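You operate a simulated robot arm through the tools that you are given. There is no shell and no other tool.

You are at the controls of a simulated robot arm. One attempt, no reset.

## Task
Level the green-key balance and weigh the 100 g weight twice.
Fine: take it from the open corner box, lift it off between the weighings, press print for each with the doors shut, and leave it on the pan; the other weights stay. Other keys and knobs, the mouse and the wooden box on the rollers stay as they are. Set down upright: medium weight with teal ring.

It is judged by the outcome, as a careful person would: the job done as asked, and still so three seconds after it is handed in. It fails if anything else is knocked over, pushed out of place, dropped, spilled or broken.

## Robot
A 7-joint arm with a two-finger parallel gripper, fixed in place. Base frame: the origin is on the floor under the middle of its stand, x ahead of it, y to its left, z up. Readings come in m, degrees, newtons and seconds.
It reaches about 1.372 m from its shoulder. Its first joint turns from -149.0 to 149.0 degrees. Payload 3.43 kg.
The TCP is the grasp point between the finger pads, 0.03 m short of the fingertips. In the tool frame z runs along the fingers and y along their closing line. Largest opening 0.094 m; finger width 0.028, thickness 0.01; the body of the gripper, 0.05 by 0.096 m, starts 0.055 m behind the TCP.
Orientation is that of the tool frame in the base frame, as [roll, pitch, yaw] about the fixed x, y, z axes, in that order (R = Rz(yaw) Ry(pitch) Rx(roll)). With the fingers straight down and closing along the base's y, the tool's x points along the base's -x, its y along +y and its z along -z.

## Interface
- The arm moves only by the tool servo_tool. Its arguments are lists of equal length, an entry for each row: "rotation": the turn, a rotation vector about the tool's x, y, z in degrees, a list of three; "slide": the shift along the tool's x, y, z in m, a list of three; "fingers": the finger opening in m, from 0 to 0.094. In form: {"rotation": [[rx, ry, rz], ...], "slide": [[tx, ty, tz], ...], "fingers": [fingers, ...]}. A call has 1 to 20 rows; each row shifts and turns the commanded pose from where the row before left it, along the tool's axes as they then stand. Each row takes 0.2 s and may step no farther than 0.05 m and 8.6 degrees from the row before; otherwise, or with a gripper value out of range, the whole call is refused. A pose out of reach is approached as far as the arm can. The call stops where the force on the tool passes 90 N (or 10 N more than at its start, if that is more) or the arm is blocked; 0.2 s more then pass. Each finger travels about 0.045 m/s and halts on what it meets, pressing with about 34 N; the grip force reading is that of the motor and also rises with nothing between the fingers. The clock runs only during rows and for 0.2 s after the last one: add rows that do not move to give the fingers time. The reply holds the time, the measured pose of the TCP, the force on the tool along the base axes, the opening and the grip force, in the units named above and with some noise, with the torque about the TCP (base axes, N m) and any sound that the robot's microphone picked up.
- Cameras (640 x 400 px; columns grow to the right, rows downward): "scene" is fixed at [0.0487, -0.6516, 1.5953]; the picture's right is [-0.87, -0.50, 0.00], its down [-0.48, 0.85, -0.22] and it looks along [0.11, -0.19, -0.97] (base axes); focal length 214 px, centre (320, 200). "wrist" rides on the gripper at [0.076, 0.014, -0.103] in the tool frame; the picture's right is [-0.18, 0.98, 0.00], its down [-0.75, -0.14, -0.64] and it looks along [-0.63, -0.12, 0.77] (tool axes); focal length 243 px, centre (320, 200). There is no depth. A picture from a camera that has moved, and an enlarged one, comes with that camera's place and axes in the base frame and with its lens.
- capture(camera): a new picture of that camera. It takes no simulated time.
- close_up(camera, box): a new picture of the part [left, top, right, bottom] of that camera's present view, enlarged. It takes no simulated time.
- hand_in(): hands the job in; it is judged then, once.

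Places have to be worked out from the pictures, the camera data and where the tool is seen. Open the gripper and draw the arm clear of the work before you hand the job in, unless the task says otherwise.

The tools are called after "Call:" by a JSON object that holds its "api" and its "payload". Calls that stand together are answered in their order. servo_tool: Moves the arm, as the interface text tells. Its arguments: {"type":"object","properties":{"rotation":{"type":"array"},"slide":{"type":"array"},"fingers":{"type":"array"}},"required":["rotation","slide","fingers"]} The other tools are called the same way: capture (camera) takes a picture; close_up (camera, box) takes an enlarged picture of a part of a camera's view; hand_in () hands the job in.

At the start:

```text
time: 0.0
tool_pos: [0.5704, -0.8064, 1.2516]
ee_rot: [-179.9, 0.0, 180.0]
ft_force: [-0.4, 0.5, 1.1]
moment: [0.03, -0.06, 0.01]
width: 0.094
grasp_force: 0.1
```

scene: 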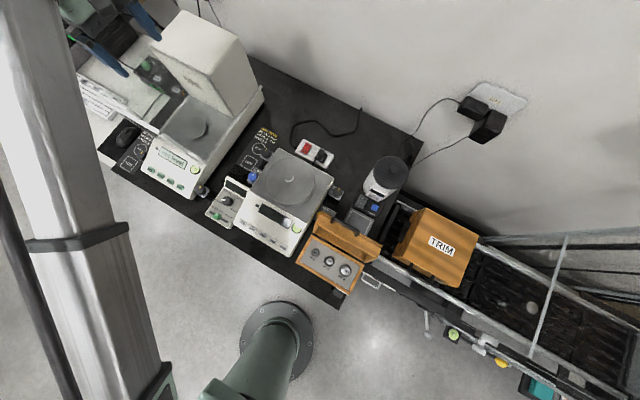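
wrist: 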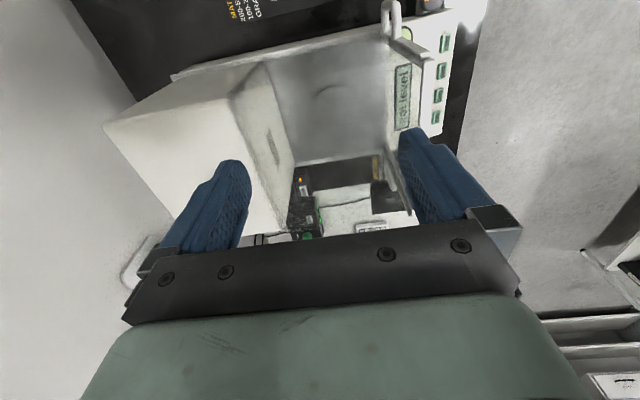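

I'll start by looking at the scene in more detail before moving anything.

Call:
{"api": "close_up", "payload": {"camera": "scene", "box": [60, 0, 280, 200]}}

Call:
{"api": "close_up", "payload": {"camera": "scene", "box": [190, 120, 350, 270]}}

Call:
{"api": "close_up", "payload": {"camera": "scene", "box": [290, 140, 420, 310]}}

Call:
{"api": "close_up", "payload": {"camera": "scene", "box": [90, 80, 230, 210]}}

Call:
{"api": "close_up", "payload": {"camera": "wrist", "box": [80, 0, 500, 260]}}

```text
2.00 times, centred on (170, 100) of scene
camera zoom: at [0.0487, -0.6516, 1.5953], right [-0.87, -0.5, 0.0], down [-0.48, 0.85, -0.22], along [0.11, -0.19, -0.97], focal length 429 px, centre (620, 400)
```

zoom: 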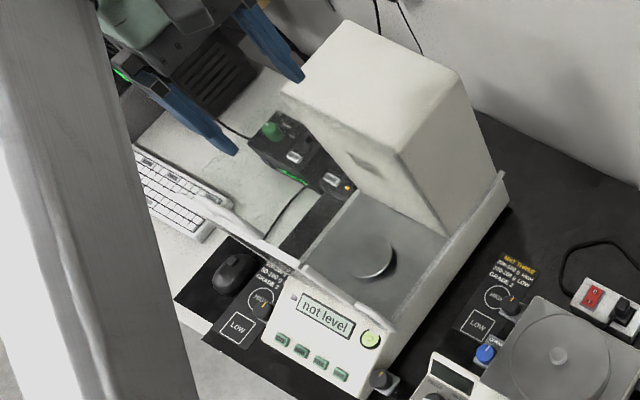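

```text
2.67 times, centred on (270, 195) of scene
camera zoom: at [0.0487, -0.6516, 1.5953], right [-0.87, -0.5, 0.0], down [-0.48, 0.85, -0.22], along [0.11, -0.19, -0.97], focal length 572 px, centre (453, 213)
```

zoom: 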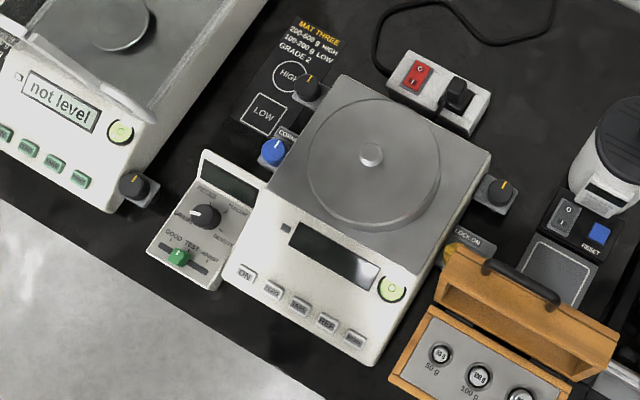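

```text
2.35 times, centred on (355, 225) of scene
camera zoom: at [0.0487, -0.6516, 1.5953], right [-0.87, -0.5, 0.0], down [-0.48, 0.85, -0.22], along [0.11, -0.19, -0.97], focal length 505 px, centre (238, 141)
```

zoom: 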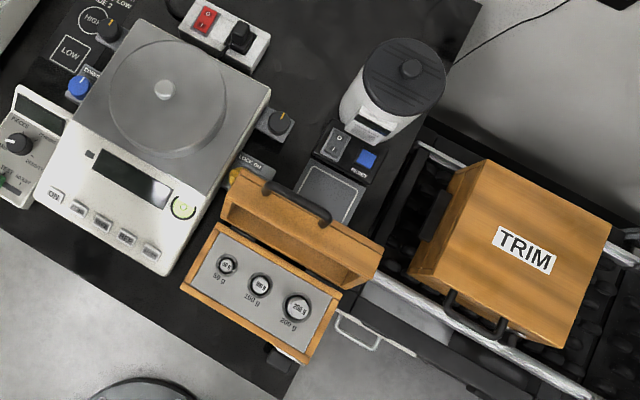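

```text
3.08 times, centred on (160, 145) of scene
camera zoom: at [0.0487, -0.6516, 1.5953], right [-0.87, -0.5, 0.0], down [-0.48, 0.85, -0.22], along [0.11, -0.19, -0.97], focal length 660 px, centre (812, 369)
```

zoom: 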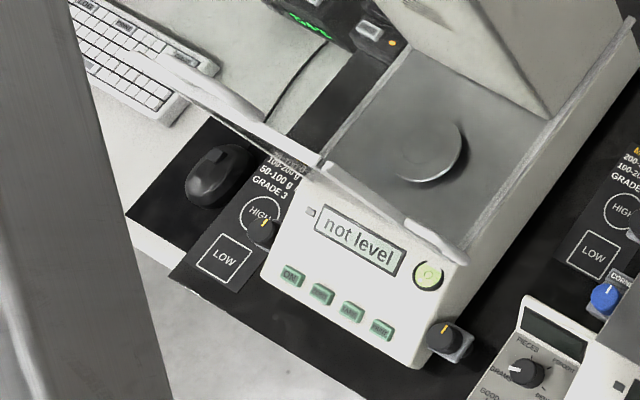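

```text
1.52 times, centred on (290, 130) of wrist
camera zoom: at [0.4958, -0.7924, 1.3537], right [0.18, 0.98, 0.0], down [0.75, -0.14, 0.64], along [0.63, -0.12, -0.77], focal length 370 px, centre (366, 307)
```

zoom: 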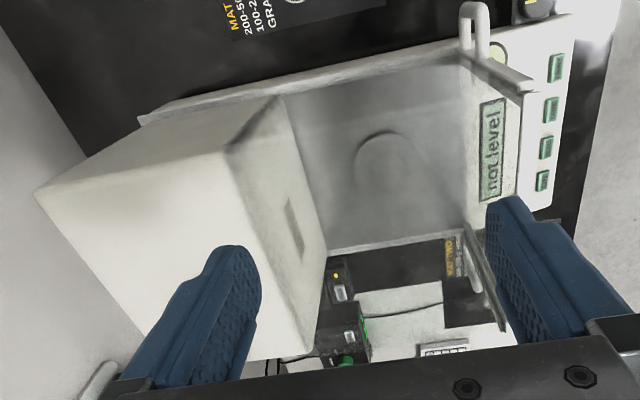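

The "not level" balance with green keys is at about x=0.65, y=-0.7 with its pan near z=0.89. I'll back the tool off toward +y, at height, and turn it so the wrist camera looks at the balance from the operator's side.

Call:
{"api": "servo_tool", "payload": {"rotation": [[0, 0, 0], [0, 0, 0], [0, 0, 0], [0, 0, 0], [0, 0, 0], [0, 0, 0], [0, 0, 0], [0, 0, 0], [0, 0, 8.2], [0, 0, 8.2], [0, 0, 8.2], [0, 0, 8.2], [0, 0, 8.2], [0, 0, 8.2], [0, 0, 8.2], [0, 0, 8.2], [0, 0, 8.2], [0, 0, 8.2], [0, 0, 8.0]], "slide": [[-0.016, 0.04, 0], [-0.016, 0.04, 0], [-0.016, 0.04, 0], [-0.016, 0.04, 0], [-0.016, 0.04, 0], [-0.016, 0.04, 0], [-0.016, 0.04, 0], [-0.016, 0.04, 0], [0, 0, 0], [0, 0, 0], [0, 0, 0], [0, 0, 0], [0, 0, 0], [0, 0, 0], [0, 0, 0], [0, 0, 0], [0, 0, 0], [0, 0, 0], [0, 0, 0]], "fingers": [0.094, 0.094, 0.094, 0.094, 0.094, 0.094, 0.094, 0.094, 0.094, 0.094, 0.094, 0.094, 0.094, 0.094, 0.094, 0.094, 0.094, 0.094, 0.094]}}

```text
time: 2.0
tool_pos: [0.7196, -0.5029, 1.2021]
ee_rot: [-179.3, 1.3, 174.0]
ft_force: [-0.4, -1.2, -2.1]
moment: [0.15, -0.08, 0.08]
width: 0.0939
grasp_force: 0.1
out of reach, approached as far as the arm can: row 2, 3, 4, 5, 6, 7, 8
stopped in row 10: the force on the tool passed its limit at 105 N (the readings are from after the stop); the commanded pose is now the measured one
```

The arm strained (out-of-reach rows, then a force stop). I'll look at both cameras to see what is happening.

Call:
{"api": "capture", "payload": {"camera": "scene"}}

Call:
{"api": "capture", "payload": {"camera": "wrist"}}

```text
taken
```

scene: 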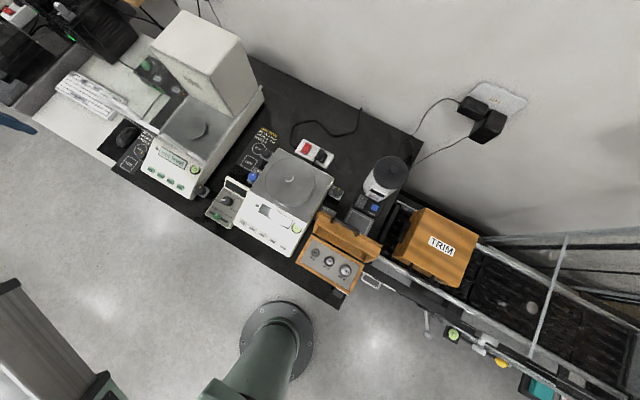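

```text
taken
camera wrist: at [0.6438, -0.481, 1.3019], right [0.29, 0.96, -0.01], down [0.72, -0.21, 0.66], along [0.63, -0.2, -0.75], focal length 243 px, centre (320, 200)
```

wrist: 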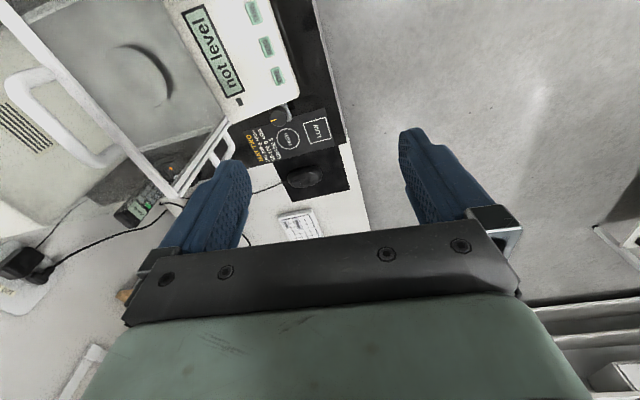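

Nothing seems to have been touched; it looks like the arm strained at its own limits. I'll test a few gentle rotation steps to see how it responds.

Call:
{"api": "servo_tool", "payload": {"rotation": [[0, 0, 0], [0, 0, 4], [0, 0, 4], [0, 0, 4], [0, 0, 4], [0, 0, 0]], "slide": [[0, 0, 0], [0, 0, 0], [0, 0, 0], [0, 0, 0], [0, 0, 0], [0, 0, 0]], "fingers": [0.094, 0.094, 0.094, 0.094, 0.094, 0.094]}}

```text
time: 3.4
tool_pos: [0.7202, -0.504, 1.203]
ee_rot: [-179.5, 1.8, 158.0]
ft_force: [1.4, -34.0, -46.8]
moment: [1.75, -2.94, 2.2]
width: 0.094
grasp_force: 0.0
```

Force is building (−34 N in y, −47 N in z) while rotating, so something is loading the gripper. Let me look again before continuing.

Call:
{"api": "capture", "payload": {"camera": "wrist"}}

Call:
{"api": "close_up", "payload": {"camera": "scene", "box": [0, 0, 200, 400]}}

```text
taken
camera wrist: at [0.6533, -0.4616, 1.3014], right [0.54, 0.84, 0.0], down [0.63, -0.4, 0.67], along [0.56, -0.36, -0.75], focal length 243 px, centre (320, 200)
```

wrist: 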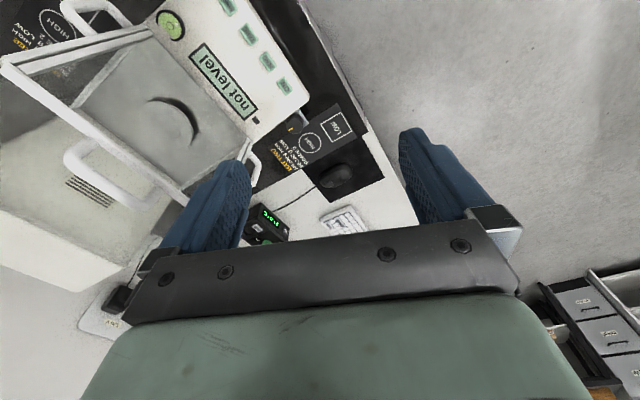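

```text
1.00 times, centred on (100, 200) of scene (not enlarged: the box is as wide or as high as the picture)
camera zoom: at [0.0487, -0.6516, 1.5953], right [-0.87, -0.5, 0.0], down [-0.48, 0.85, -0.22], along [0.11, -0.19, -0.97], focal length 214 px, centre (540, 200)
```

zoom: 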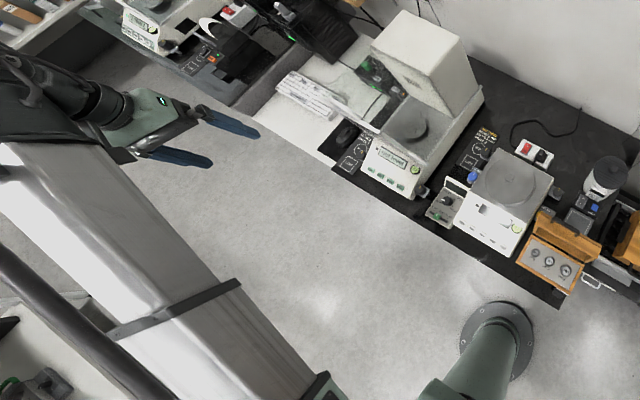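

The widened view shows the gripper body rubbing the arm's own forearm: the wrist is folded too tightly at this height. I'll undo the rotation and lower the tool (clear air in front of the table) so that the forearm slopes away.

Call:
{"api": "servo_tool", "payload": {"rotation": [[0, 0, -4], [0, 0, -4], [0, 0, -4], [0, 0, -4], [0, 0, 0], [0, 0, 0], [0, 0, 0], [0, 0, 0], [0, 0, 0], [0, 0, 0]], "slide": [[0, 0, 0], [0, 0, 0], [0, 0, 0], [0, 0, 0], [0, 0, 0.02], [0, 0, 0.02], [0, 0, 0.02], [0, 0, 0.02], [0, 0, 0.02], [0, 0, 0]], "fingers": [0.094, 0.094, 0.094, 0.094, 0.094, 0.094, 0.094, 0.094, 0.094, 0.094]}}

```text
time: 5.6
tool_pos: [0.7215, -0.5055, 1.1032]
ee_rot: [-179.3, 1.4, 174.1]
ft_force: [0.2, -0.3, 0.0]
moment: [0.01, -0.01, 0.03]
width: 0.0941
grasp_force: 0.0
```

The contact force is gone and the tool followed cleanly to z=1.10. Now a gentle rotation toward the operator-side view, watching the force.

Call:
{"api": "servo_tool", "payload": {"rotation": [[0, 0, 4], [0, 0, 4], [0, 0, 4], [0, 0, 4], [0, 0, 4], [0, 0, 4], [0, 0, 0]], "slide": [[0, 0, 0], [0, 0, 0], [0, 0, 0], [0, 0, 0], [0, 0, 0], [0, 0, 0], [0, 0, 0]], "fingers": [0.094, 0.094, 0.094, 0.094, 0.094, 0.094, 0.094]}}

Call:
{"api": "close_up", "payload": {"camera": "scene", "box": [0, 0, 200, 400]}}

Call:
{"api": "capture", "payload": {"camera": "wrist"}}

```text
time: 7.2
tool_pos: [0.7216, -0.5052, 1.1045]
ee_rot: [-179.8, 1.6, 150.0]
ft_force: [-0.4, 0.2, 0.2]
moment: [-0.03, 0.02, 0.0]
width: 0.0938
grasp_force: 0.1
```

```text
1.00 times, centred on (100, 200) of scene (not enlarged: the box is as wide or as high as the picture)
camera zoom: at [0.0487, -0.6516, 1.5953], right [-0.87, -0.5, 0.0], down [-0.48, 0.85, -0.22], along [0.11, -0.19, -0.97], focal length 214 px, centre (540, 200)
```

zoom: 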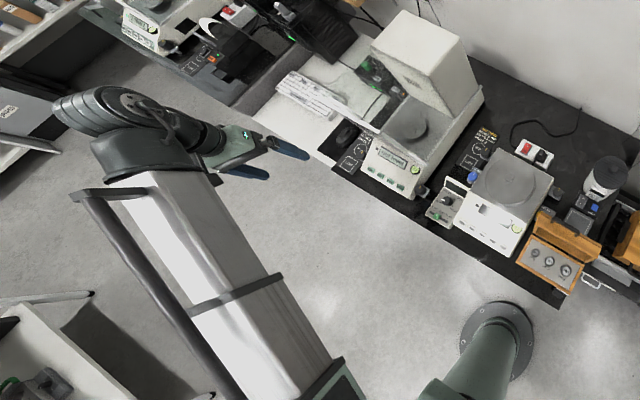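

```text
taken
camera wrist: at [0.6609, -0.4539, 1.2023], right [0.65, 0.76, 0.0], down [0.57, -0.49, 0.66], along [0.5, -0.43, -0.75], focal length 243 px, centre (320, 200)
```

wrist: 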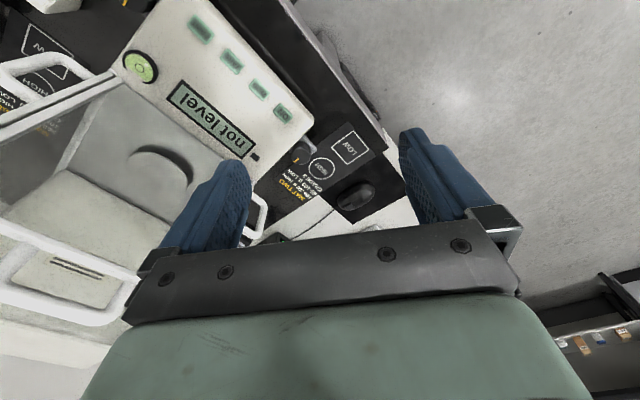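

Clean now. I'll continue the rotation to yaw 90 so the camera looks toward −y.

Call:
{"api": "servo_tool", "payload": {"rotation": [[0, 0, 4], [0, 0, 4], [0, 0, 4], [0, 0, 4], [0, 0, 4], [0, 0, 4], [0, 0, 4], [0, 0, 4], [0, 0, 4], [0, 0, 4], [0, 0, 4], [0, 0, 4], [0, 0, 4], [0, 0, 4], [0, 0, 4], [0, 0, 0]], "slide": [[0, 0, 0], [0, 0, 0], [0, 0, 0], [0, 0, 0], [0, 0, 0], [0, 0, 0], [0, 0, 0], [0, 0, 0], [0, 0, 0], [0, 0, 0], [0, 0, 0], [0, 0, 0], [0, 0, 0], [0, 0, 0], [0, 0, 0], [0, 0, 0]], "fingers": [0.094, 0.094, 0.094, 0.094, 0.094, 0.094, 0.094, 0.094, 0.094, 0.094, 0.094, 0.094, 0.094, 0.094, 0.094, 0.094]}}

Call:
{"api": "close_up", "payload": {"camera": "scene", "box": [0, 0, 200, 400]}}

Call:
{"api": "capture", "payload": {"camera": "wrist"}}

```text
time: 10.6
tool_pos: [0.7217, -0.5058, 1.1031]
ee_rot: [178.7, 0.9, 89.9]
ft_force: [-0.4, 0.3, -0.5]
moment: [0.02, -0.01, -0.01]
width: 0.0942
grasp_force: 0.0
```

```text
1.00 times, centred on (100, 200) of scene (not enlarged: the box is as wide or as high as the picture)
camera zoom: at [0.0487, -0.6516, 1.5953], right [-0.87, -0.5, 0.0], down [-0.48, 0.85, -0.22], along [0.11, -0.19, -0.97], focal length 214 px, centre (540, 200)
```

zoom: 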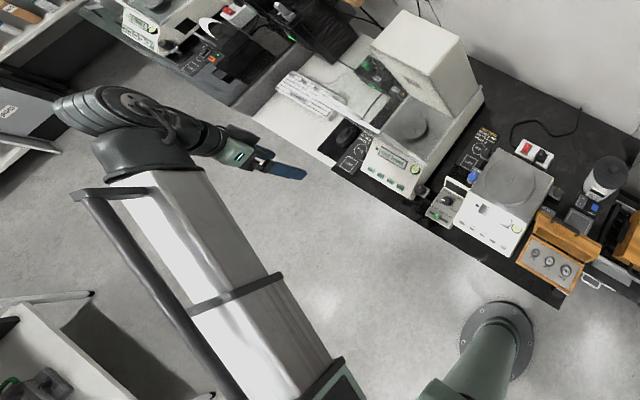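

```text
taken
camera wrist: at [0.7345, -0.429, 1.2031], right [0.98, -0.19, 0.02], down [-0.16, -0.74, 0.65], along [-0.1, -0.64, -0.76], focal length 243 px, centre (320, 200)
```

wrist: 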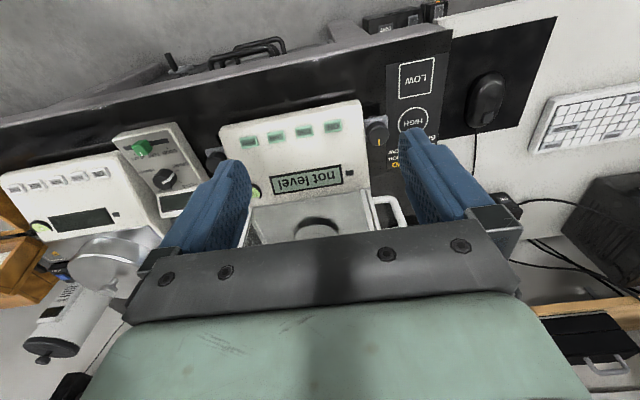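

The view is upside-down for reading but clear. Let me enlarge the balance panel and the objects around it.

Call:
{"api": "close_up", "payload": {"camera": "wrist", "box": [200, 90, 420, 230]}}

Call:
{"api": "close_up", "payload": {"camera": "wrist", "box": [0, 110, 220, 260]}}

Call:
{"api": "close_up", "payload": {"camera": "wrist", "box": [350, 30, 530, 200]}}

```text
2.86 times, centred on (310, 160) of wrist
camera zoom: at [0.7345, -0.429, 1.2031], right [0.98, -0.19, 0.02], down [-0.16, -0.74, 0.65], along [-0.1, -0.64, -0.76], focal length 693 px, centre (349, 314)
```

zoom: 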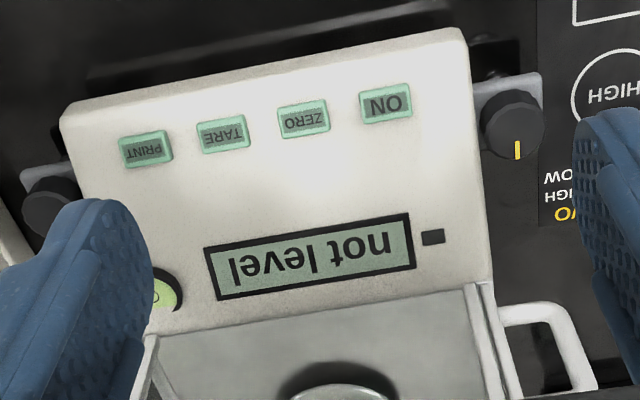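

```text
2.67 times, centred on (110, 185) of wrist
camera zoom: at [0.7345, -0.429, 1.2031], right [0.98, -0.19, 0.02], down [-0.16, -0.74, 0.65], along [-0.1, -0.64, -0.76], focal length 647 px, centre (880, 240)
```

zoom: 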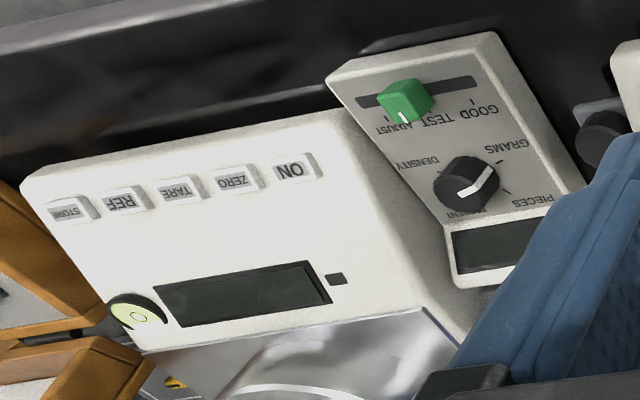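

```text
2.35 times, centred on (440, 115) of wrist
camera zoom: at [0.7345, -0.429, 1.2031], right [0.98, -0.19, 0.02], down [-0.16, -0.74, 0.65], along [-0.1, -0.64, -0.76], focal length 571 px, centre (38, 400)
```

zoom: 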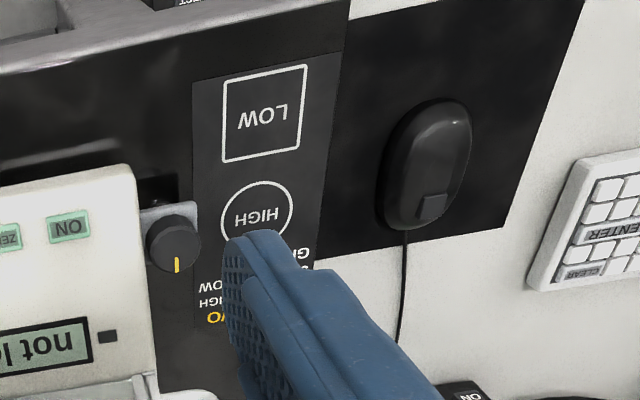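

Keys read ON, ZERO, TARE, PRINT (PRINT at low x), with leveling knobs on both front sides and a bubble next to the display. I'll straighten the small tilt and move over the balance at z≈1.15 (rear box top is ~1.06) to study the doors.

Call:
{"api": "servo_tool", "payload": {"rotation": [[1.3, 0.9, 0], [0, 0, 0], [0, 0, 0], [0, 0, 0], [0, 0, 0], [0, 0, 0], [0, 0, 0], [0, 0, 0]], "slide": [[0, 0, 0], [0, 0, -0.025], [-0.025, 0, -0.025], [-0.03, 0, 0], [-0.03, 0, 0], [-0.03, 0, 0], [-0.03, 0, 0], [0, 0, 0]], "fingers": [0.094, 0.094, 0.094, 0.094, 0.094, 0.094, 0.094, 0.094]}}

Call:
{"api": "capture", "payload": {"camera": "wrist"}}

Call:
{"api": "close_up", "payload": {"camera": "scene", "box": [90, 60, 250, 210]}}

```text
time: 12.4
tool_pos: [0.72, -0.6533, 1.1518]
ee_rot: [-180.0, 0.0, 90.0]
ft_force: [0.3, -0.1, -0.4]
moment: [-0.01, 0.03, -0.01]
width: 0.0939
grasp_force: 0.1
```

```text
taken
camera wrist: at [0.7364, -0.5772, 1.2528], right [0.98, -0.18, 0.0], down [-0.14, -0.75, 0.64], along [-0.12, -0.63, -0.77], focal length 243 px, centre (320, 200)
```

wrist: 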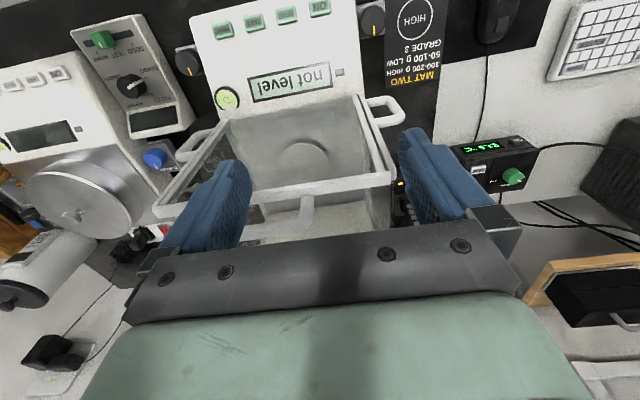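

```text
2.67 times, centred on (170, 135) of scene
camera zoom: at [0.0487, -0.6516, 1.5953], right [-0.87, -0.5, 0.0], down [-0.48, 0.85, -0.22], along [0.11, -0.19, -0.97], focal length 572 px, centre (720, 373)
```

zoom: 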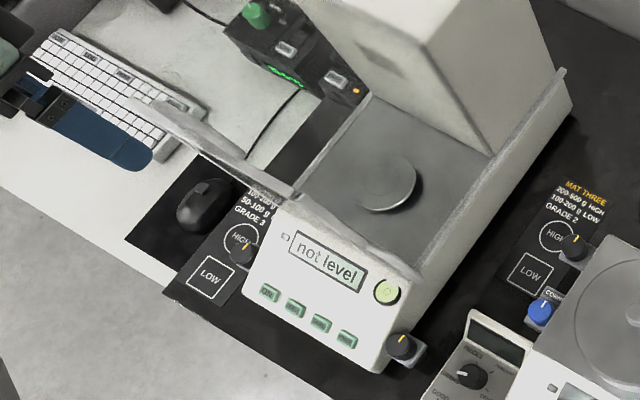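

Let me enlarge the chamber area in this view.

Call:
{"api": "close_up", "payload": {"camera": "wrist", "box": [150, 70, 430, 250]}}

Call:
{"api": "close_up", "payload": {"camera": "wrist", "box": [160, 0, 400, 110]}}

```text
2.22 times, centred on (290, 160) of wrist
camera zoom: at [0.7364, -0.5772, 1.2528], right [0.98, -0.18, 0.0], down [-0.14, -0.75, 0.64], along [-0.12, -0.63, -0.77], focal length 539 px, centre (387, 289)
```

zoom: 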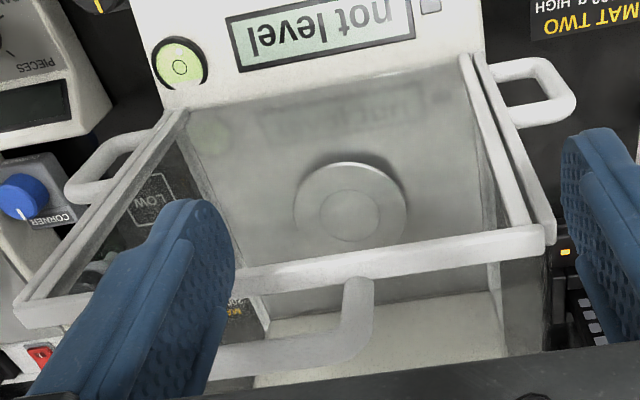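

```text
2.67 times, centred on (280, 55) of wrist
camera zoom: at [0.7364, -0.5772, 1.2528], right [0.98, -0.18, 0.0], down [-0.14, -0.75, 0.64], along [-0.12, -0.63, -0.77], focal length 647 px, centre (427, 587)
```

zoom: 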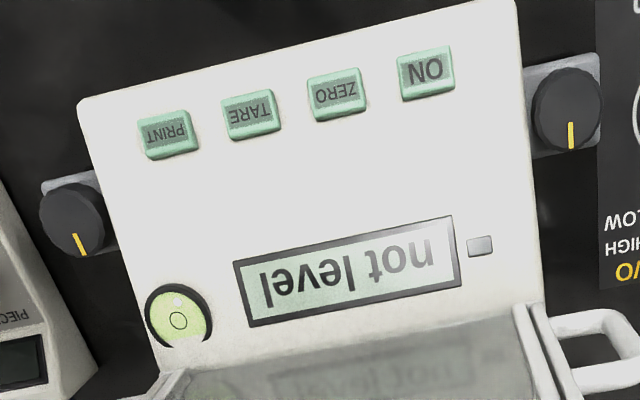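

The chamber is glass: front pane, two side doors with loop handles near the front, and a top lid with a loop handle. Let me look closely at the bubble level and knobs.

Call:
{"api": "close_up", "payload": {"camera": "wrist", "box": [205, 80, 255, 115]}}

Call:
{"api": "close_up", "payload": {"camera": "scene", "box": [180, 155, 215, 200]}}

Call:
{"api": "close_up", "payload": {"camera": "wrist", "box": [350, 0, 450, 90]}}

Call:
{"api": "close_up", "payload": {"camera": "wrist", "box": [130, 10, 230, 170]}}

```text
11.43 times, centred on (230, 98) of wrist
camera zoom: at [0.7364, -0.5772, 1.2528], right [0.98, -0.18, 0.0], down [-0.14, -0.75, 0.64], along [-0.12, -0.63, -0.77], focal length 2773 px, centre (1349, 1371)
```

zoom: 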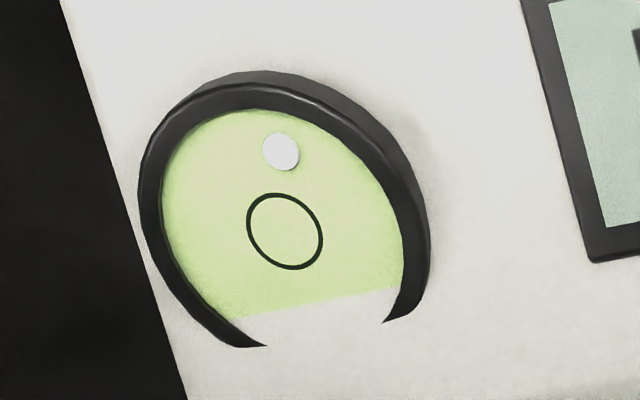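

```text
8.89 times, centred on (198, 178) of scene
camera zoom: at [0.0487, -0.6516, 1.5953], right [-0.87, -0.5, 0.0], down [-0.48, 0.85, -0.22], along [0.11, -0.19, -0.97], focal length 1906 px, centre (1409, 400)
```

zoom: 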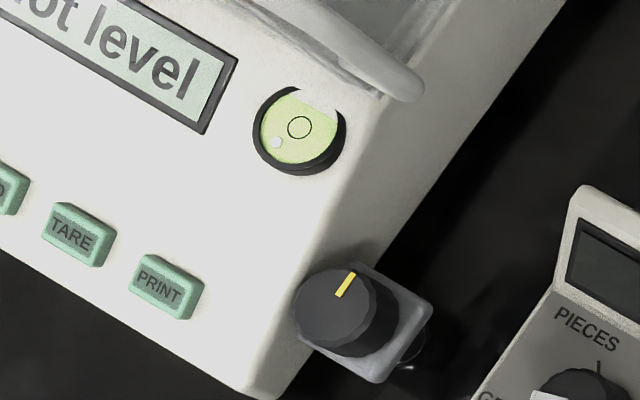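

```text
4.44 times, centred on (400, 45) of wrist
camera zoom: at [0.7364, -0.5772, 1.2528], right [0.98, -0.18, 0.0], down [-0.14, -0.75, 0.64], along [-0.12, -0.63, -0.77], focal length 1078 px, centre (-36, 889)
```

zoom: 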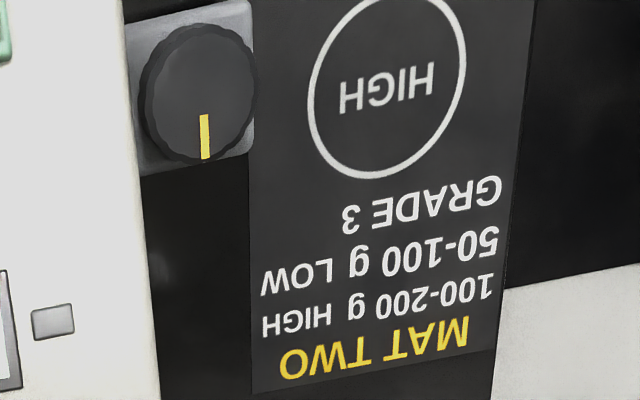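

```text
2.50 times, centred on (180, 90) of wrist
camera zoom: at [0.7364, -0.5772, 1.2528], right [0.98, -0.18, 0.0], down [-0.14, -0.75, 0.64], along [-0.12, -0.63, -0.77], focal length 606 px, centre (670, 475)
```

zoom: 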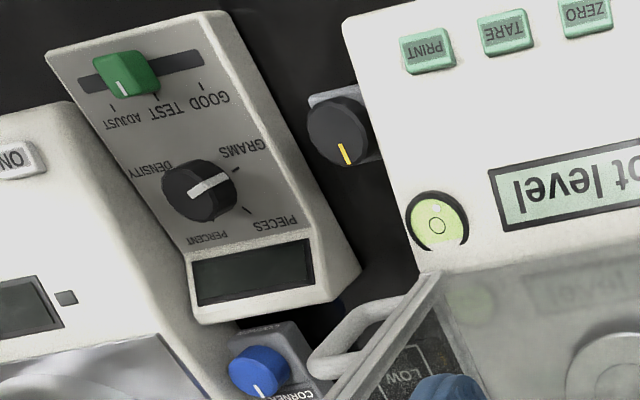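

The bubble sits toward the front (+y) and slightly +x, about two ring radii off. I triangulate the knobs at about (0.801, −0.616) and (0.532, −0.616), tops at z≈0.849, ~33 mm wide. I'll go above the left knob and turn the tool so the fingers close along y.

Call:
{"api": "servo_tool", "payload": {"rotation": [[0, 0, 0], [0, 0, 0], [0, 0, 0], [0, 0, 0], [0, 0, -5], [0, 0, -5], [0, 0, -5], [0, 0, -5], [0, 0, -5], [0, 0, -5], [0, 0, -5], [0, 0, -5], [0, 0, -5], [0, 0, -5], [0, 0, -5], [0, 0, -5], [0, 0, -5], [0, 0, -5], [0, 0, -5], [0, 0, -5]], "slide": [[0.02, 0.03, 0], [0.017, 0.03, 0.02], [0, 0.021, 0.02], [0, 0, 0.02], [0, 0, 0], [0, 0, 0], [0, 0, 0], [0, 0, 0], [0, 0, 0], [0, 0, 0], [0, 0, 0], [0, 0, 0], [0, 0, 0], [0, 0, 0], [0, 0, 0], [0, 0, 0], [0, 0, 0], [0, 0, 0], [0, 0, 0], [0, 0, 0]], "fingers": [0.094, 0.094, 0.094, 0.06, 0.06, 0.06, 0.06, 0.06, 0.06, 0.06, 0.06, 0.06, 0.06, 0.06, 0.06, 0.06, 0.06, 0.06, 0.06, 0.06]}}

Call:
{"api": "close_up", "payload": {"camera": "scene", "box": [0, 0, 200, 400]}}

```text
time: 16.6
tool_pos: [0.8027, -0.6151, 1.094]
ee_rot: [-179.9, 0.1, 170.1]
ft_force: [0.4, 0.1, 0.5]
moment: [-0.02, 0.01, 0.01]
width: 0.0598
grasp_force: 0.0
```

```text
1.00 times, centred on (100, 200) of scene (not enlarged: the box is as wide or as high as the picture)
camera zoom: at [0.0487, -0.6516, 1.5953], right [-0.87, -0.5, 0.0], down [-0.48, 0.85, -0.22], along [0.11, -0.19, -0.97], focal length 214 px, centre (540, 200)
```

zoom: 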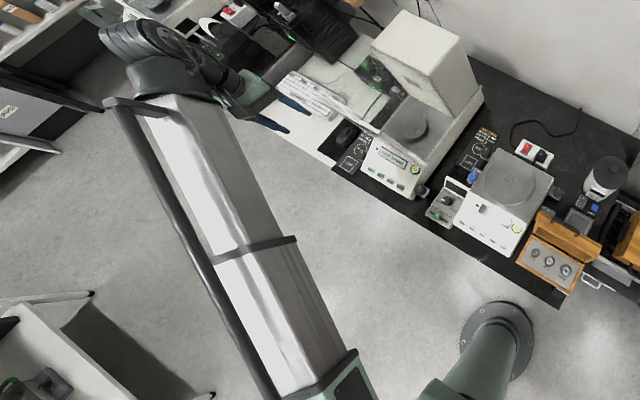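

At (0.803, −0.615, 1.094) cleanly. I'll finish the turn to yaw 180 and descend to z≈0.94, then check alignment with the wrist camera.

Call:
{"api": "servo_tool", "payload": {"rotation": [[0, 0, -5], [0, 0, -5], [0, 0, 0], [0, 0, 0], [0, 0, 0], [0, 0, 0], [0, 0, 0], [0, 0, 0], [0, 0, 0]], "slide": [[0, 0, 0], [0, 0, 0], [0, 0, 0.025], [0, 0, 0.025], [0, 0, 0.025], [0, 0, 0.025], [0, 0, 0.025], [0, 0, 0.025], [0, 0, 0]], "fingers": [0.06, 0.06, 0.06, 0.06, 0.06, 0.06, 0.06, 0.06, 0.06]}}

Call:
{"api": "capture", "payload": {"camera": "wrist"}}

Call:
{"api": "close_up", "payload": {"camera": "scene", "box": [100, 120, 220, 210]}}

```text
time: 18.6
tool_pos: [0.803, -0.6152, 0.9428]
ee_rot: [-179.9, 0.0, -180.0]
ft_force: [0.4, 1.0, 0.1]
moment: [-0.03, -0.01, 0.03]
width: 0.0597
grasp_force: 0.1
```

```text
taken
camera wrist: at [0.7277, -0.6017, 1.0437], right [0.18, 0.98, 0.0], down [0.75, -0.14, 0.64], along [0.63, -0.12, -0.77], focal length 243 px, centre (320, 200)
```

wrist: 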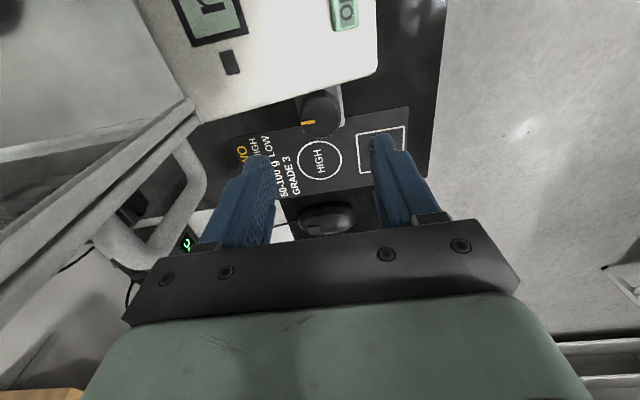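

```text
4.44 times, centred on (160, 165) of scene
camera zoom: at [0.0487, -0.6516, 1.5953], right [-0.87, -0.5, 0.0], down [-0.48, 0.85, -0.22], along [0.11, -0.19, -0.97], focal length 953 px, centre (1031, 356)
```

zoom: 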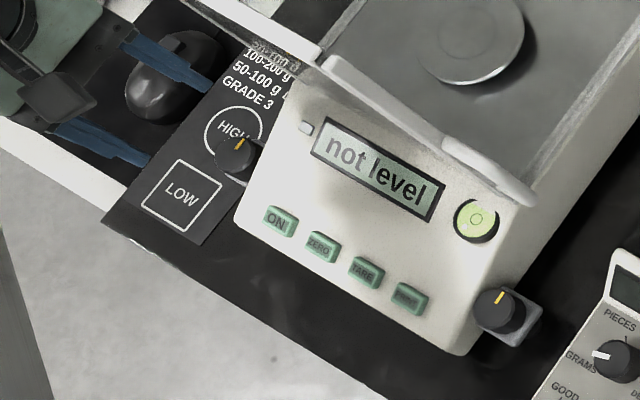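

The knob is nicely centred between the fingers. Let me enlarge for exact alignment.

Call:
{"api": "close_up", "payload": {"camera": "wrist", "box": [270, 70, 380, 150]}}

```text
5.00 times, centred on (325, 110) of wrist
camera zoom: at [0.7277, -0.6017, 1.0437], right [0.18, 0.98, 0.0], down [0.75, -0.14, 0.64], along [0.63, -0.12, -0.77], focal length 1213 px, centre (295, 650)
```

zoom: 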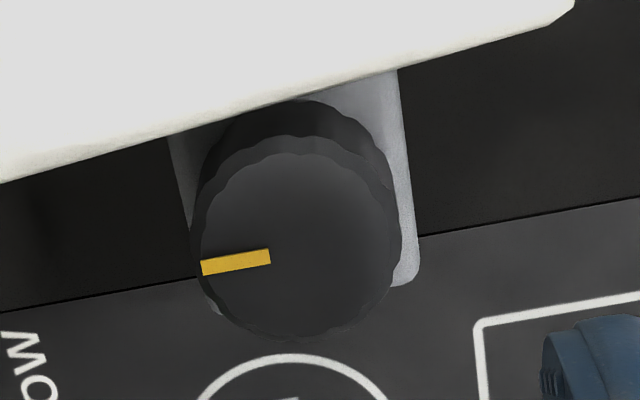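

Alignment is within a millimetre. I'll descend so the fingertips straddle the knob (tips ~z 0.834), watching force.

Call:
{"api": "servo_tool", "payload": {"rotation": [[0, 0, 0], [0, 0, 0], [0, 0, 0], [0, 0, 0], [0, 0, 0], [0, 0, 0]], "slide": [[0, 0.0006, 0.02], [0, 0, 0.02], [0, 0, 0.015], [0, 0, 0.012], [0, 0, 0.01], [0, 0, 0]], "fingers": [0.06, 0.06, 0.06, 0.06, 0.06, 0.06]}}

Call:
{"api": "capture", "payload": {"camera": "wrist"}}

```text
time: 20.0
tool_pos: [0.8024, -0.6132, 0.8652]
ee_rot: [179.9, 0.0, -180.0]
ft_force: [-0.4, 0.5, 0.5]
moment: [0.03, -0.02, 0.02]
width: 0.0598
grasp_force: 0.0
```

```text
taken
camera wrist: at [0.7274, -0.5991, 0.9671], right [0.18, 0.98, 0.0], down [0.75, -0.14, 0.64], along [0.63, -0.12, -0.77], focal length 243 px, centre (320, 200)
```

wrist: 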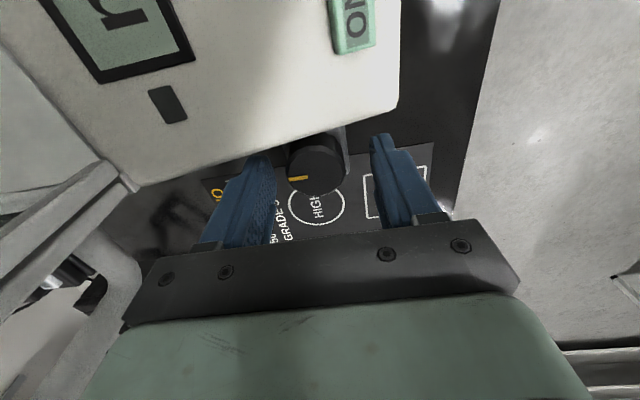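

Fingers straddle the knob. I'll close on it, then turn a small test amount (+10° about tool z) and check the bubble.

Call:
{"api": "servo_tool", "payload": {"rotation": [[0, 0, 0], [0, 0, 0], [0, 0, 0], [0, 0, 0]], "slide": [[0, 0, 0], [0, 0, 0], [0, 0, 0], [0, 0, 0]], "fingers": [0.02, 0.02, 0.02, 0.02]}}

Call:
{"api": "servo_tool", "payload": {"rotation": [[0, 0, 5], [0, 0, 5], [0, 0, 0]], "slide": [[0, 0, 0], [0, 0, 0], [0, 0, 0]], "fingers": [0.02, 0.02, 0.02]}}

Call:
{"api": "close_up", "payload": {"camera": "scene", "box": [180, 155, 215, 200]}}

Call:
{"api": "close_up", "payload": {"camera": "scene", "box": [100, 120, 220, 210]}}

Call:
{"api": "close_up", "payload": {"camera": "wrist", "box": [240, 100, 400, 220]}}

```text
time: 21.0
tool_pos: [0.8027, -0.6152, 0.8668]
ee_rot: [-179.8, 0.0, 179.9]
ft_force: [1.5, -18.5, 0.9]
moment: [-0.08, -0.13, 0.07]
width: 0.0328
grasp_force: 45.3
```

```text
time: 21.8
tool_pos: [0.8022, -0.6145, 0.8661]
ee_rot: [-179.8, 0.0, 169.9]
ft_force: [7.4, -34.4, 1.0]
moment: [0.4, 0.79, 0.06]
width: 0.0331
grasp_force: 45.0
```

```text
8.89 times, centred on (198, 178) of scene
camera zoom: at [0.0487, -0.6516, 1.5953], right [-0.87, -0.5, 0.0], down [-0.48, 0.85, -0.22], along [0.11, -0.19, -0.97], focal length 1906 px, centre (1409, 400)
```

zoom: 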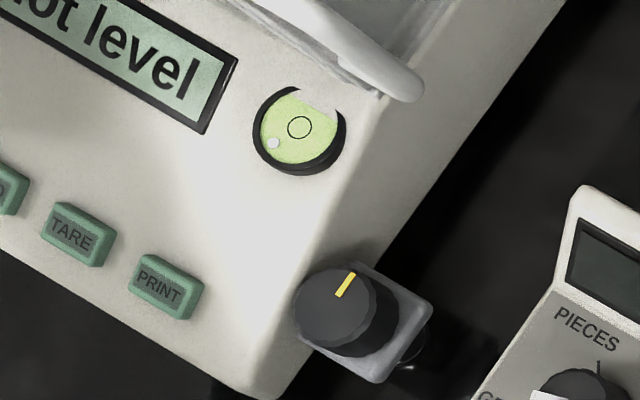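

```text
4.44 times, centred on (160, 165) of scene
camera zoom: at [0.0487, -0.6516, 1.5953], right [-0.87, -0.5, 0.0], down [-0.48, 0.85, -0.22], along [0.11, -0.19, -0.97], focal length 953 px, centre (1031, 356)
```

zoom: 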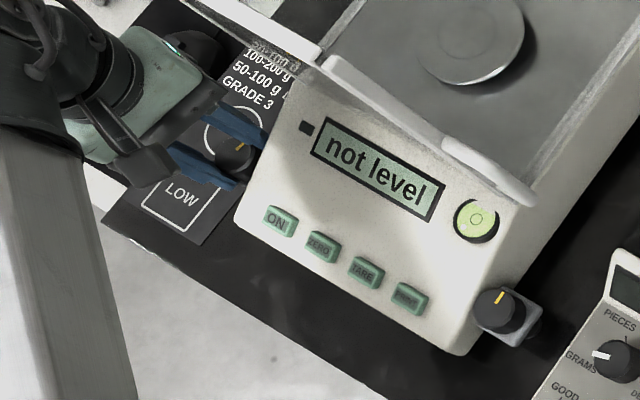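

```text
3.33 times, centred on (320, 160) of wrist
camera zoom: at [0.731, -0.588, 0.9669], right [0.35, 0.94, 0.0], down [0.72, -0.27, 0.64], along [0.6, -0.23, -0.77], focal length 809 px, centre (320, 333)
```

zoom: 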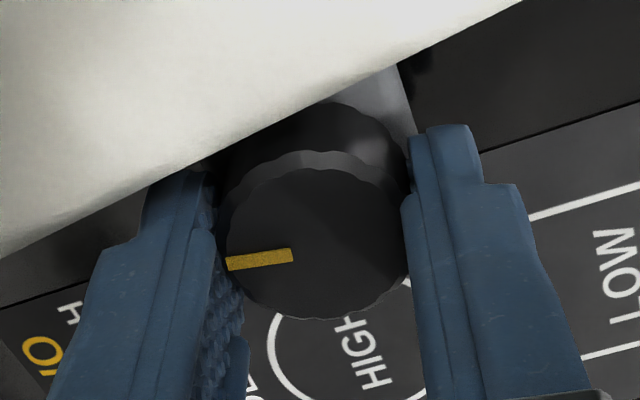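

Turning yaw-negative (clockwise from above) pushed the bubble slightly farther off, so the left knob must go counter-clockwise. I'll turn it the other way by 32° and measure.

Call:
{"api": "servo_tool", "payload": {"rotation": [[0, 0, -5], [0, 0, -5], [0, 0, -6], [0, 0, -8], [0, 0, -8], [0, 0, 0]], "slide": [[0, 0, 0], [0, 0, 0], [0, 0, 0], [0, 0, 0], [0, 0, 0], [0, 0, 0]], "fingers": [0.02, 0.02, 0.02, 0.02, 0.02, 0.02]}}

Call:
{"api": "close_up", "payload": {"camera": "scene", "box": [187, 157, 209, 171]}}

Call:
{"api": "close_up", "payload": {"camera": "wrist", "box": [240, 100, 400, 220]}}

```text
time: 23.2
tool_pos: [0.8027, -0.6146, 0.866]
ee_rot: [-179.9, 0.0, -157.8]
ft_force: [2.6, -20.4, 5.7]
moment: [-0.59, -0.76, -0.11]
width: 0.033
grasp_force: 44.9
```

```text
16.00 times, centred on (198, 164) of scene
camera zoom: at [0.0487, -0.6516, 1.5953], right [-0.87, -0.5, 0.0], down [-0.48, 0.85, -0.22], along [0.11, -0.19, -0.97], focal length 3432 px, centre (2272, 776)
```

zoom: 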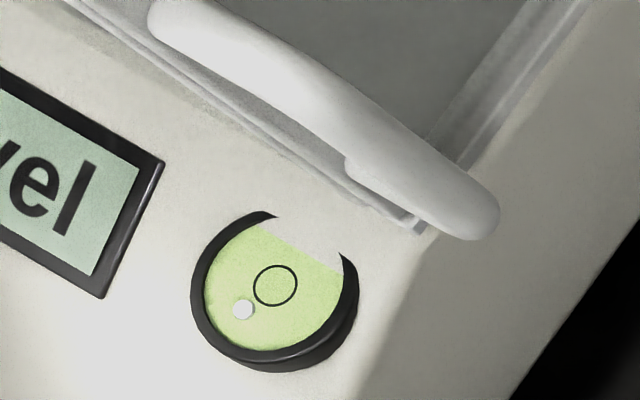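

```text
3.33 times, centred on (320, 160) of wrist
camera zoom: at [0.7273, -0.6299, 0.967], right [-0.2, 0.98, 0.0], down [0.75, 0.15, 0.64], along [0.63, 0.13, -0.77], focal length 809 px, centre (320, 333)
```

zoom: 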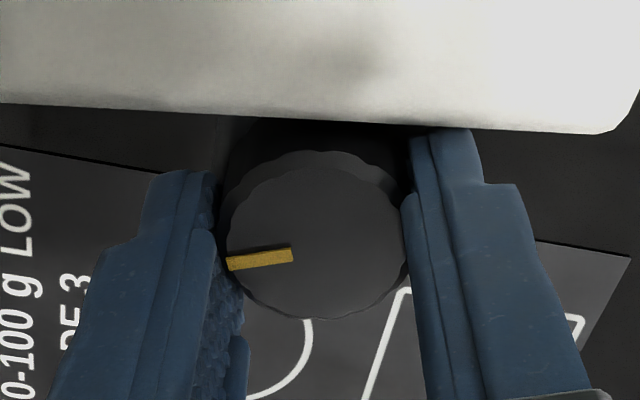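

The knob turns with the grip; 32° shifted the bubble about a quarter of the way. I estimate ~80° more counter-clockwise here, then a little on the right knob. I'll ratchet: release, lift, rewind 42°, lower and re-grip.

Call:
{"api": "servo_tool", "payload": {"rotation": [[0, 0, 0], [0, 0, 0], [0, 0, 0], [0, 0, 0], [0, 0, 7], [0, 0, 7], [0, 0, 7], [0, 0, 7], [0, 0, 7], [0, 0, 7], [0, 0, 0], [0, 0, 0], [0, 0, 0], [0, 0, 0], [0, 0, 0], [0, 0, 0]], "slide": [[0, 0, 0], [0, 0, 0], [0, 0, -0.015], [0, 0, -0.015], [0, 0, 0], [0, 0, 0], [0, 0, 0], [0, 0, 0], [0, 0, 0], [0, 0, 0], [0, 0, 0], [0, 0, 0.015], [0, 0, 0.015], [0, 0, 0], [0, 0, 0], [0, 0, 0]], "fingers": [0.042, 0.042, 0.042, 0.042, 0.042, 0.042, 0.042, 0.042, 0.042, 0.042, 0.042, 0.042, 0.042, 0.02, 0.02, 0.02]}}

Call:
{"api": "close_up", "payload": {"camera": "wrist", "box": [240, 100, 400, 220]}}

```text
time: 25.9
tool_pos: [0.8022, -0.6145, 0.8936]
ee_rot: [-179.4, 0.5, 159.8]
ft_force: [-11.7, 8.6, 29.6]
moment: [-0.49, 1.0, -0.47]
width: 0.0398
grasp_force: 0.1
stopped in row 13: the force on the tool passed its limit at 111 N (the readings are from after the stop); the commanded pose is now the measured one
```

```text
3.33 times, centred on (320, 160) of wrist
camera zoom: at [0.7351, -0.5738, 0.9928], right [0.51, 0.86, -0.01], down [0.66, -0.38, 0.65], along [0.56, -0.34, -0.76], focal length 809 px, centre (320, 333)
```

zoom: 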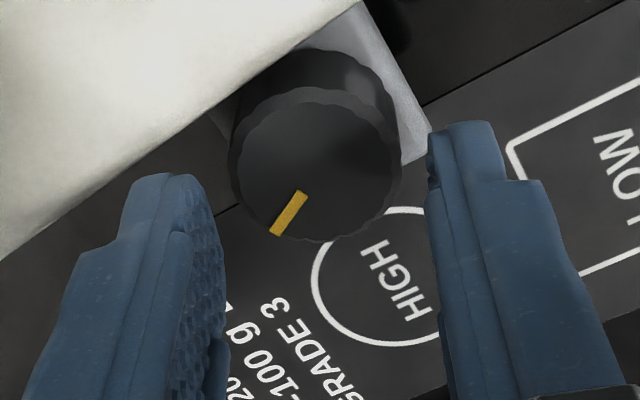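

A fingertip pressed on the balance's side edge while lowering (the body is closer on the −y side). I'll lift off immediately and check nothing moved.

Call:
{"api": "servo_tool", "payload": {"rotation": [[0, 0, 0], [0, 0, 0], [0, 0, 0], [0, 0, 0]], "slide": [[0, 0, -0.01], [0, 0, -0.01], [0, 0, -0.01], [0, 0, 0]], "fingers": [0.042, 0.042, 0.042, 0.042]}}

Call:
{"api": "close_up", "payload": {"camera": "scene", "box": [100, 120, 220, 210]}}

Call:
{"api": "close_up", "payload": {"camera": "wrist", "box": [200, 60, 440, 220]}}

Call:
{"api": "close_up", "payload": {"camera": "scene", "box": [187, 157, 209, 171]}}

```text
time: 26.9
tool_pos: [0.8027, -0.615, 0.9183]
ee_rot: [-179.5, 0.6, 159.9]
ft_force: [0.2, 0.2, 0.1]
moment: [0.01, 0.01, 0.03]
width: 0.0419
grasp_force: 0.1
```

```text
4.44 times, centred on (160, 165) of scene
camera zoom: at [0.0487, -0.6516, 1.5953], right [-0.87, -0.5, 0.0], down [-0.48, 0.85, -0.22], along [0.11, -0.19, -0.97], focal length 953 px, centre (1031, 356)
```

zoom: 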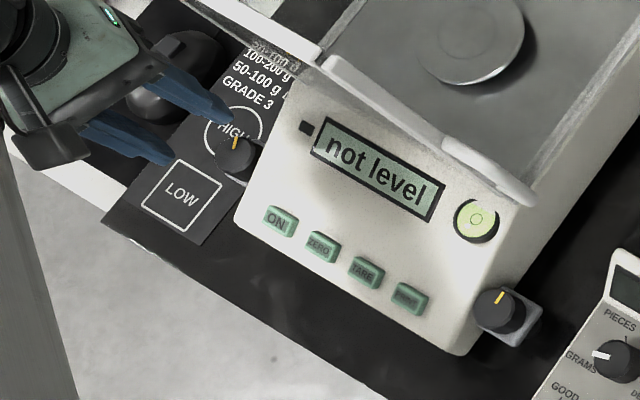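

```text
2.50 times, centred on (320, 140) of wrist
camera zoom: at [0.7367, -0.5746, 1.0193], right [0.51, 0.86, -0.01], down [0.65, -0.38, 0.65], along [0.56, -0.34, -0.76], focal length 606 px, centre (320, 350)
```

zoom: 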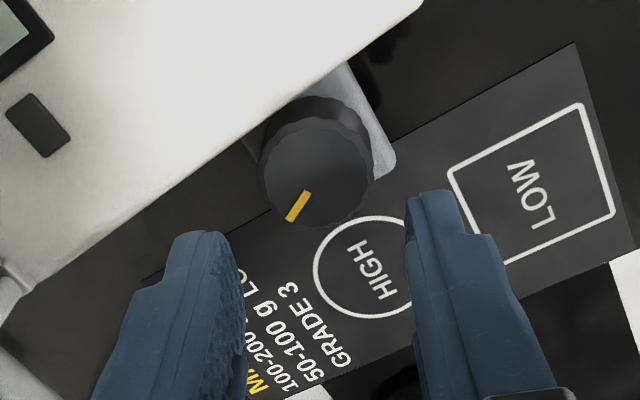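

```text
16.00 times, centred on (198, 164) of scene
camera zoom: at [0.0487, -0.6516, 1.5953], right [-0.87, -0.5, 0.0], down [-0.48, 0.85, -0.22], along [0.11, -0.19, -0.97], focal length 3432 px, centre (2272, 776)
```

zoom: 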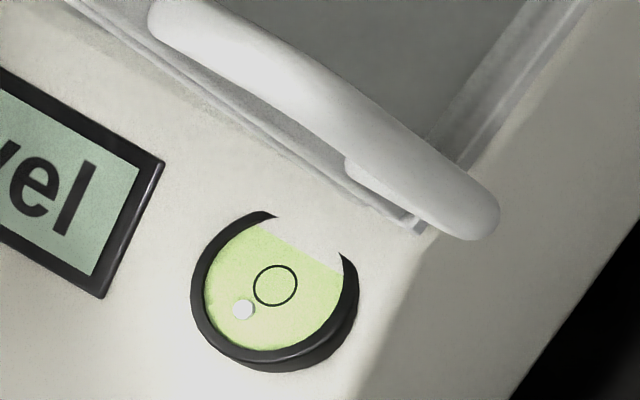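

The balance didn't shift (bubble and display unchanged). The contact point computes to the body edge at x≈0.78, so I'll re-grip at a smaller angle (yaw 168) and turn from there.

Call:
{"api": "servo_tool", "payload": {"rotation": [[-0.5, 0.6, 0], [0, 0, -8], [0, 0, 0], [0, 0, 0], [0, 0, 0], [0, 0, 0], [0, 0, 0], [0, 0, 0]], "slide": [[0, 0, 0], [0, 0, 0], [0, 0, 0.02], [0, 0, 0.01], [0, 0, 0.008], [0, 0, 0.007], [0, 0, 0.006], [0, 0, 0]], "fingers": [0.042, 0.042, 0.042, 0.042, 0.042, 0.042, 0.042, 0.042]}}

```text
time: 28.7
tool_pos: [0.803, -0.6149, 0.8666]
ee_rot: [-179.9, 0.0, 167.9]
ft_force: [-0.3, 0.0, -0.9]
moment: [0.02, 0.0, 0.02]
width: 0.0417
grasp_force: 0.1
```

Lowered without contact. Now grip and turn 40° counter-clockwise, then check the bubble.

Call:
{"api": "servo_tool", "payload": {"rotation": [[0, 0, 0], [0, 0, 0], [0, 0, 0], [0, 0, -6], [0, 0, -6], [0, 0, -6], [0, 0, -6], [0, 0, -6], [0, 0, -5], [0, 0, -5], [0, 0, 0]], "slide": [[0, 0, 0], [0, 0, 0], [0, 0, 0], [0, 0, 0], [0, 0, 0], [0, 0, 0], [0, 0, 0], [0, 0, 0], [0, 0, 0], [0, 0, 0], [0, 0, 0]], "fingers": [0.02, 0.02, 0.02, 0.02, 0.02, 0.02, 0.02, 0.02, 0.02, 0.02, 0.02]}}

Call:
{"api": "close_up", "payload": {"camera": "scene", "box": [187, 157, 209, 171]}}

Call:
{"api": "close_up", "payload": {"camera": "scene", "box": [100, 120, 220, 210]}}

```text
time: 31.1
tool_pos: [0.8056, -0.6134, 0.8682]
ee_rot: [180.0, 0.1, -151.9]
ft_force: [2.2, 18.3, -6.4]
moment: [-0.13, -0.13, -0.08]
width: 0.0335
grasp_force: 45.3
```

```text
16.00 times, centred on (198, 164) of scene
camera zoom: at [0.0487, -0.6516, 1.5953], right [-0.87, -0.5, 0.0], down [-0.48, 0.85, -0.22], along [0.11, -0.19, -0.97], focal length 3432 px, centre (2272, 776)
```

zoom: 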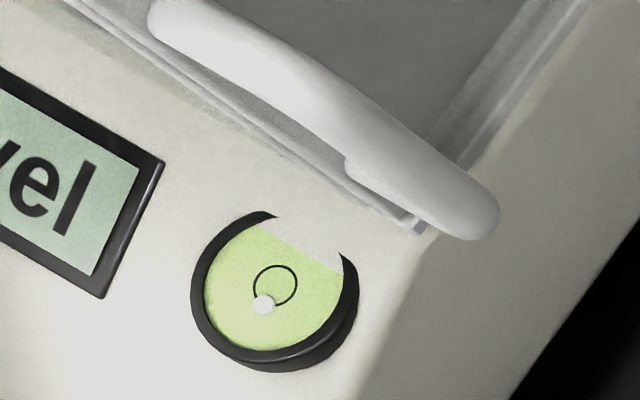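

```text
4.44 times, centred on (160, 165) of scene
camera zoom: at [0.0487, -0.6516, 1.5953], right [-0.87, -0.5, 0.0], down [-0.48, 0.85, -0.22], along [0.11, -0.19, -0.97], focal length 953 px, centre (1031, 356)
```

zoom: 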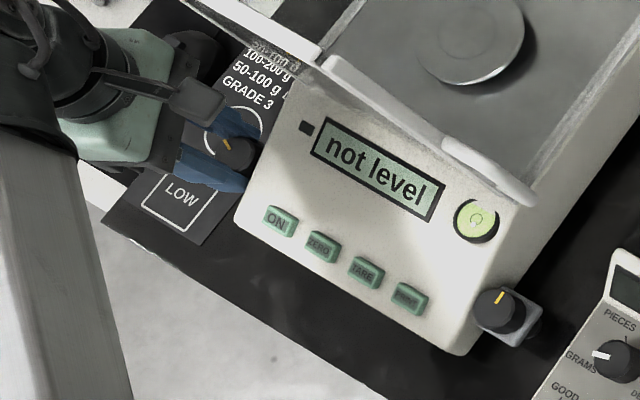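

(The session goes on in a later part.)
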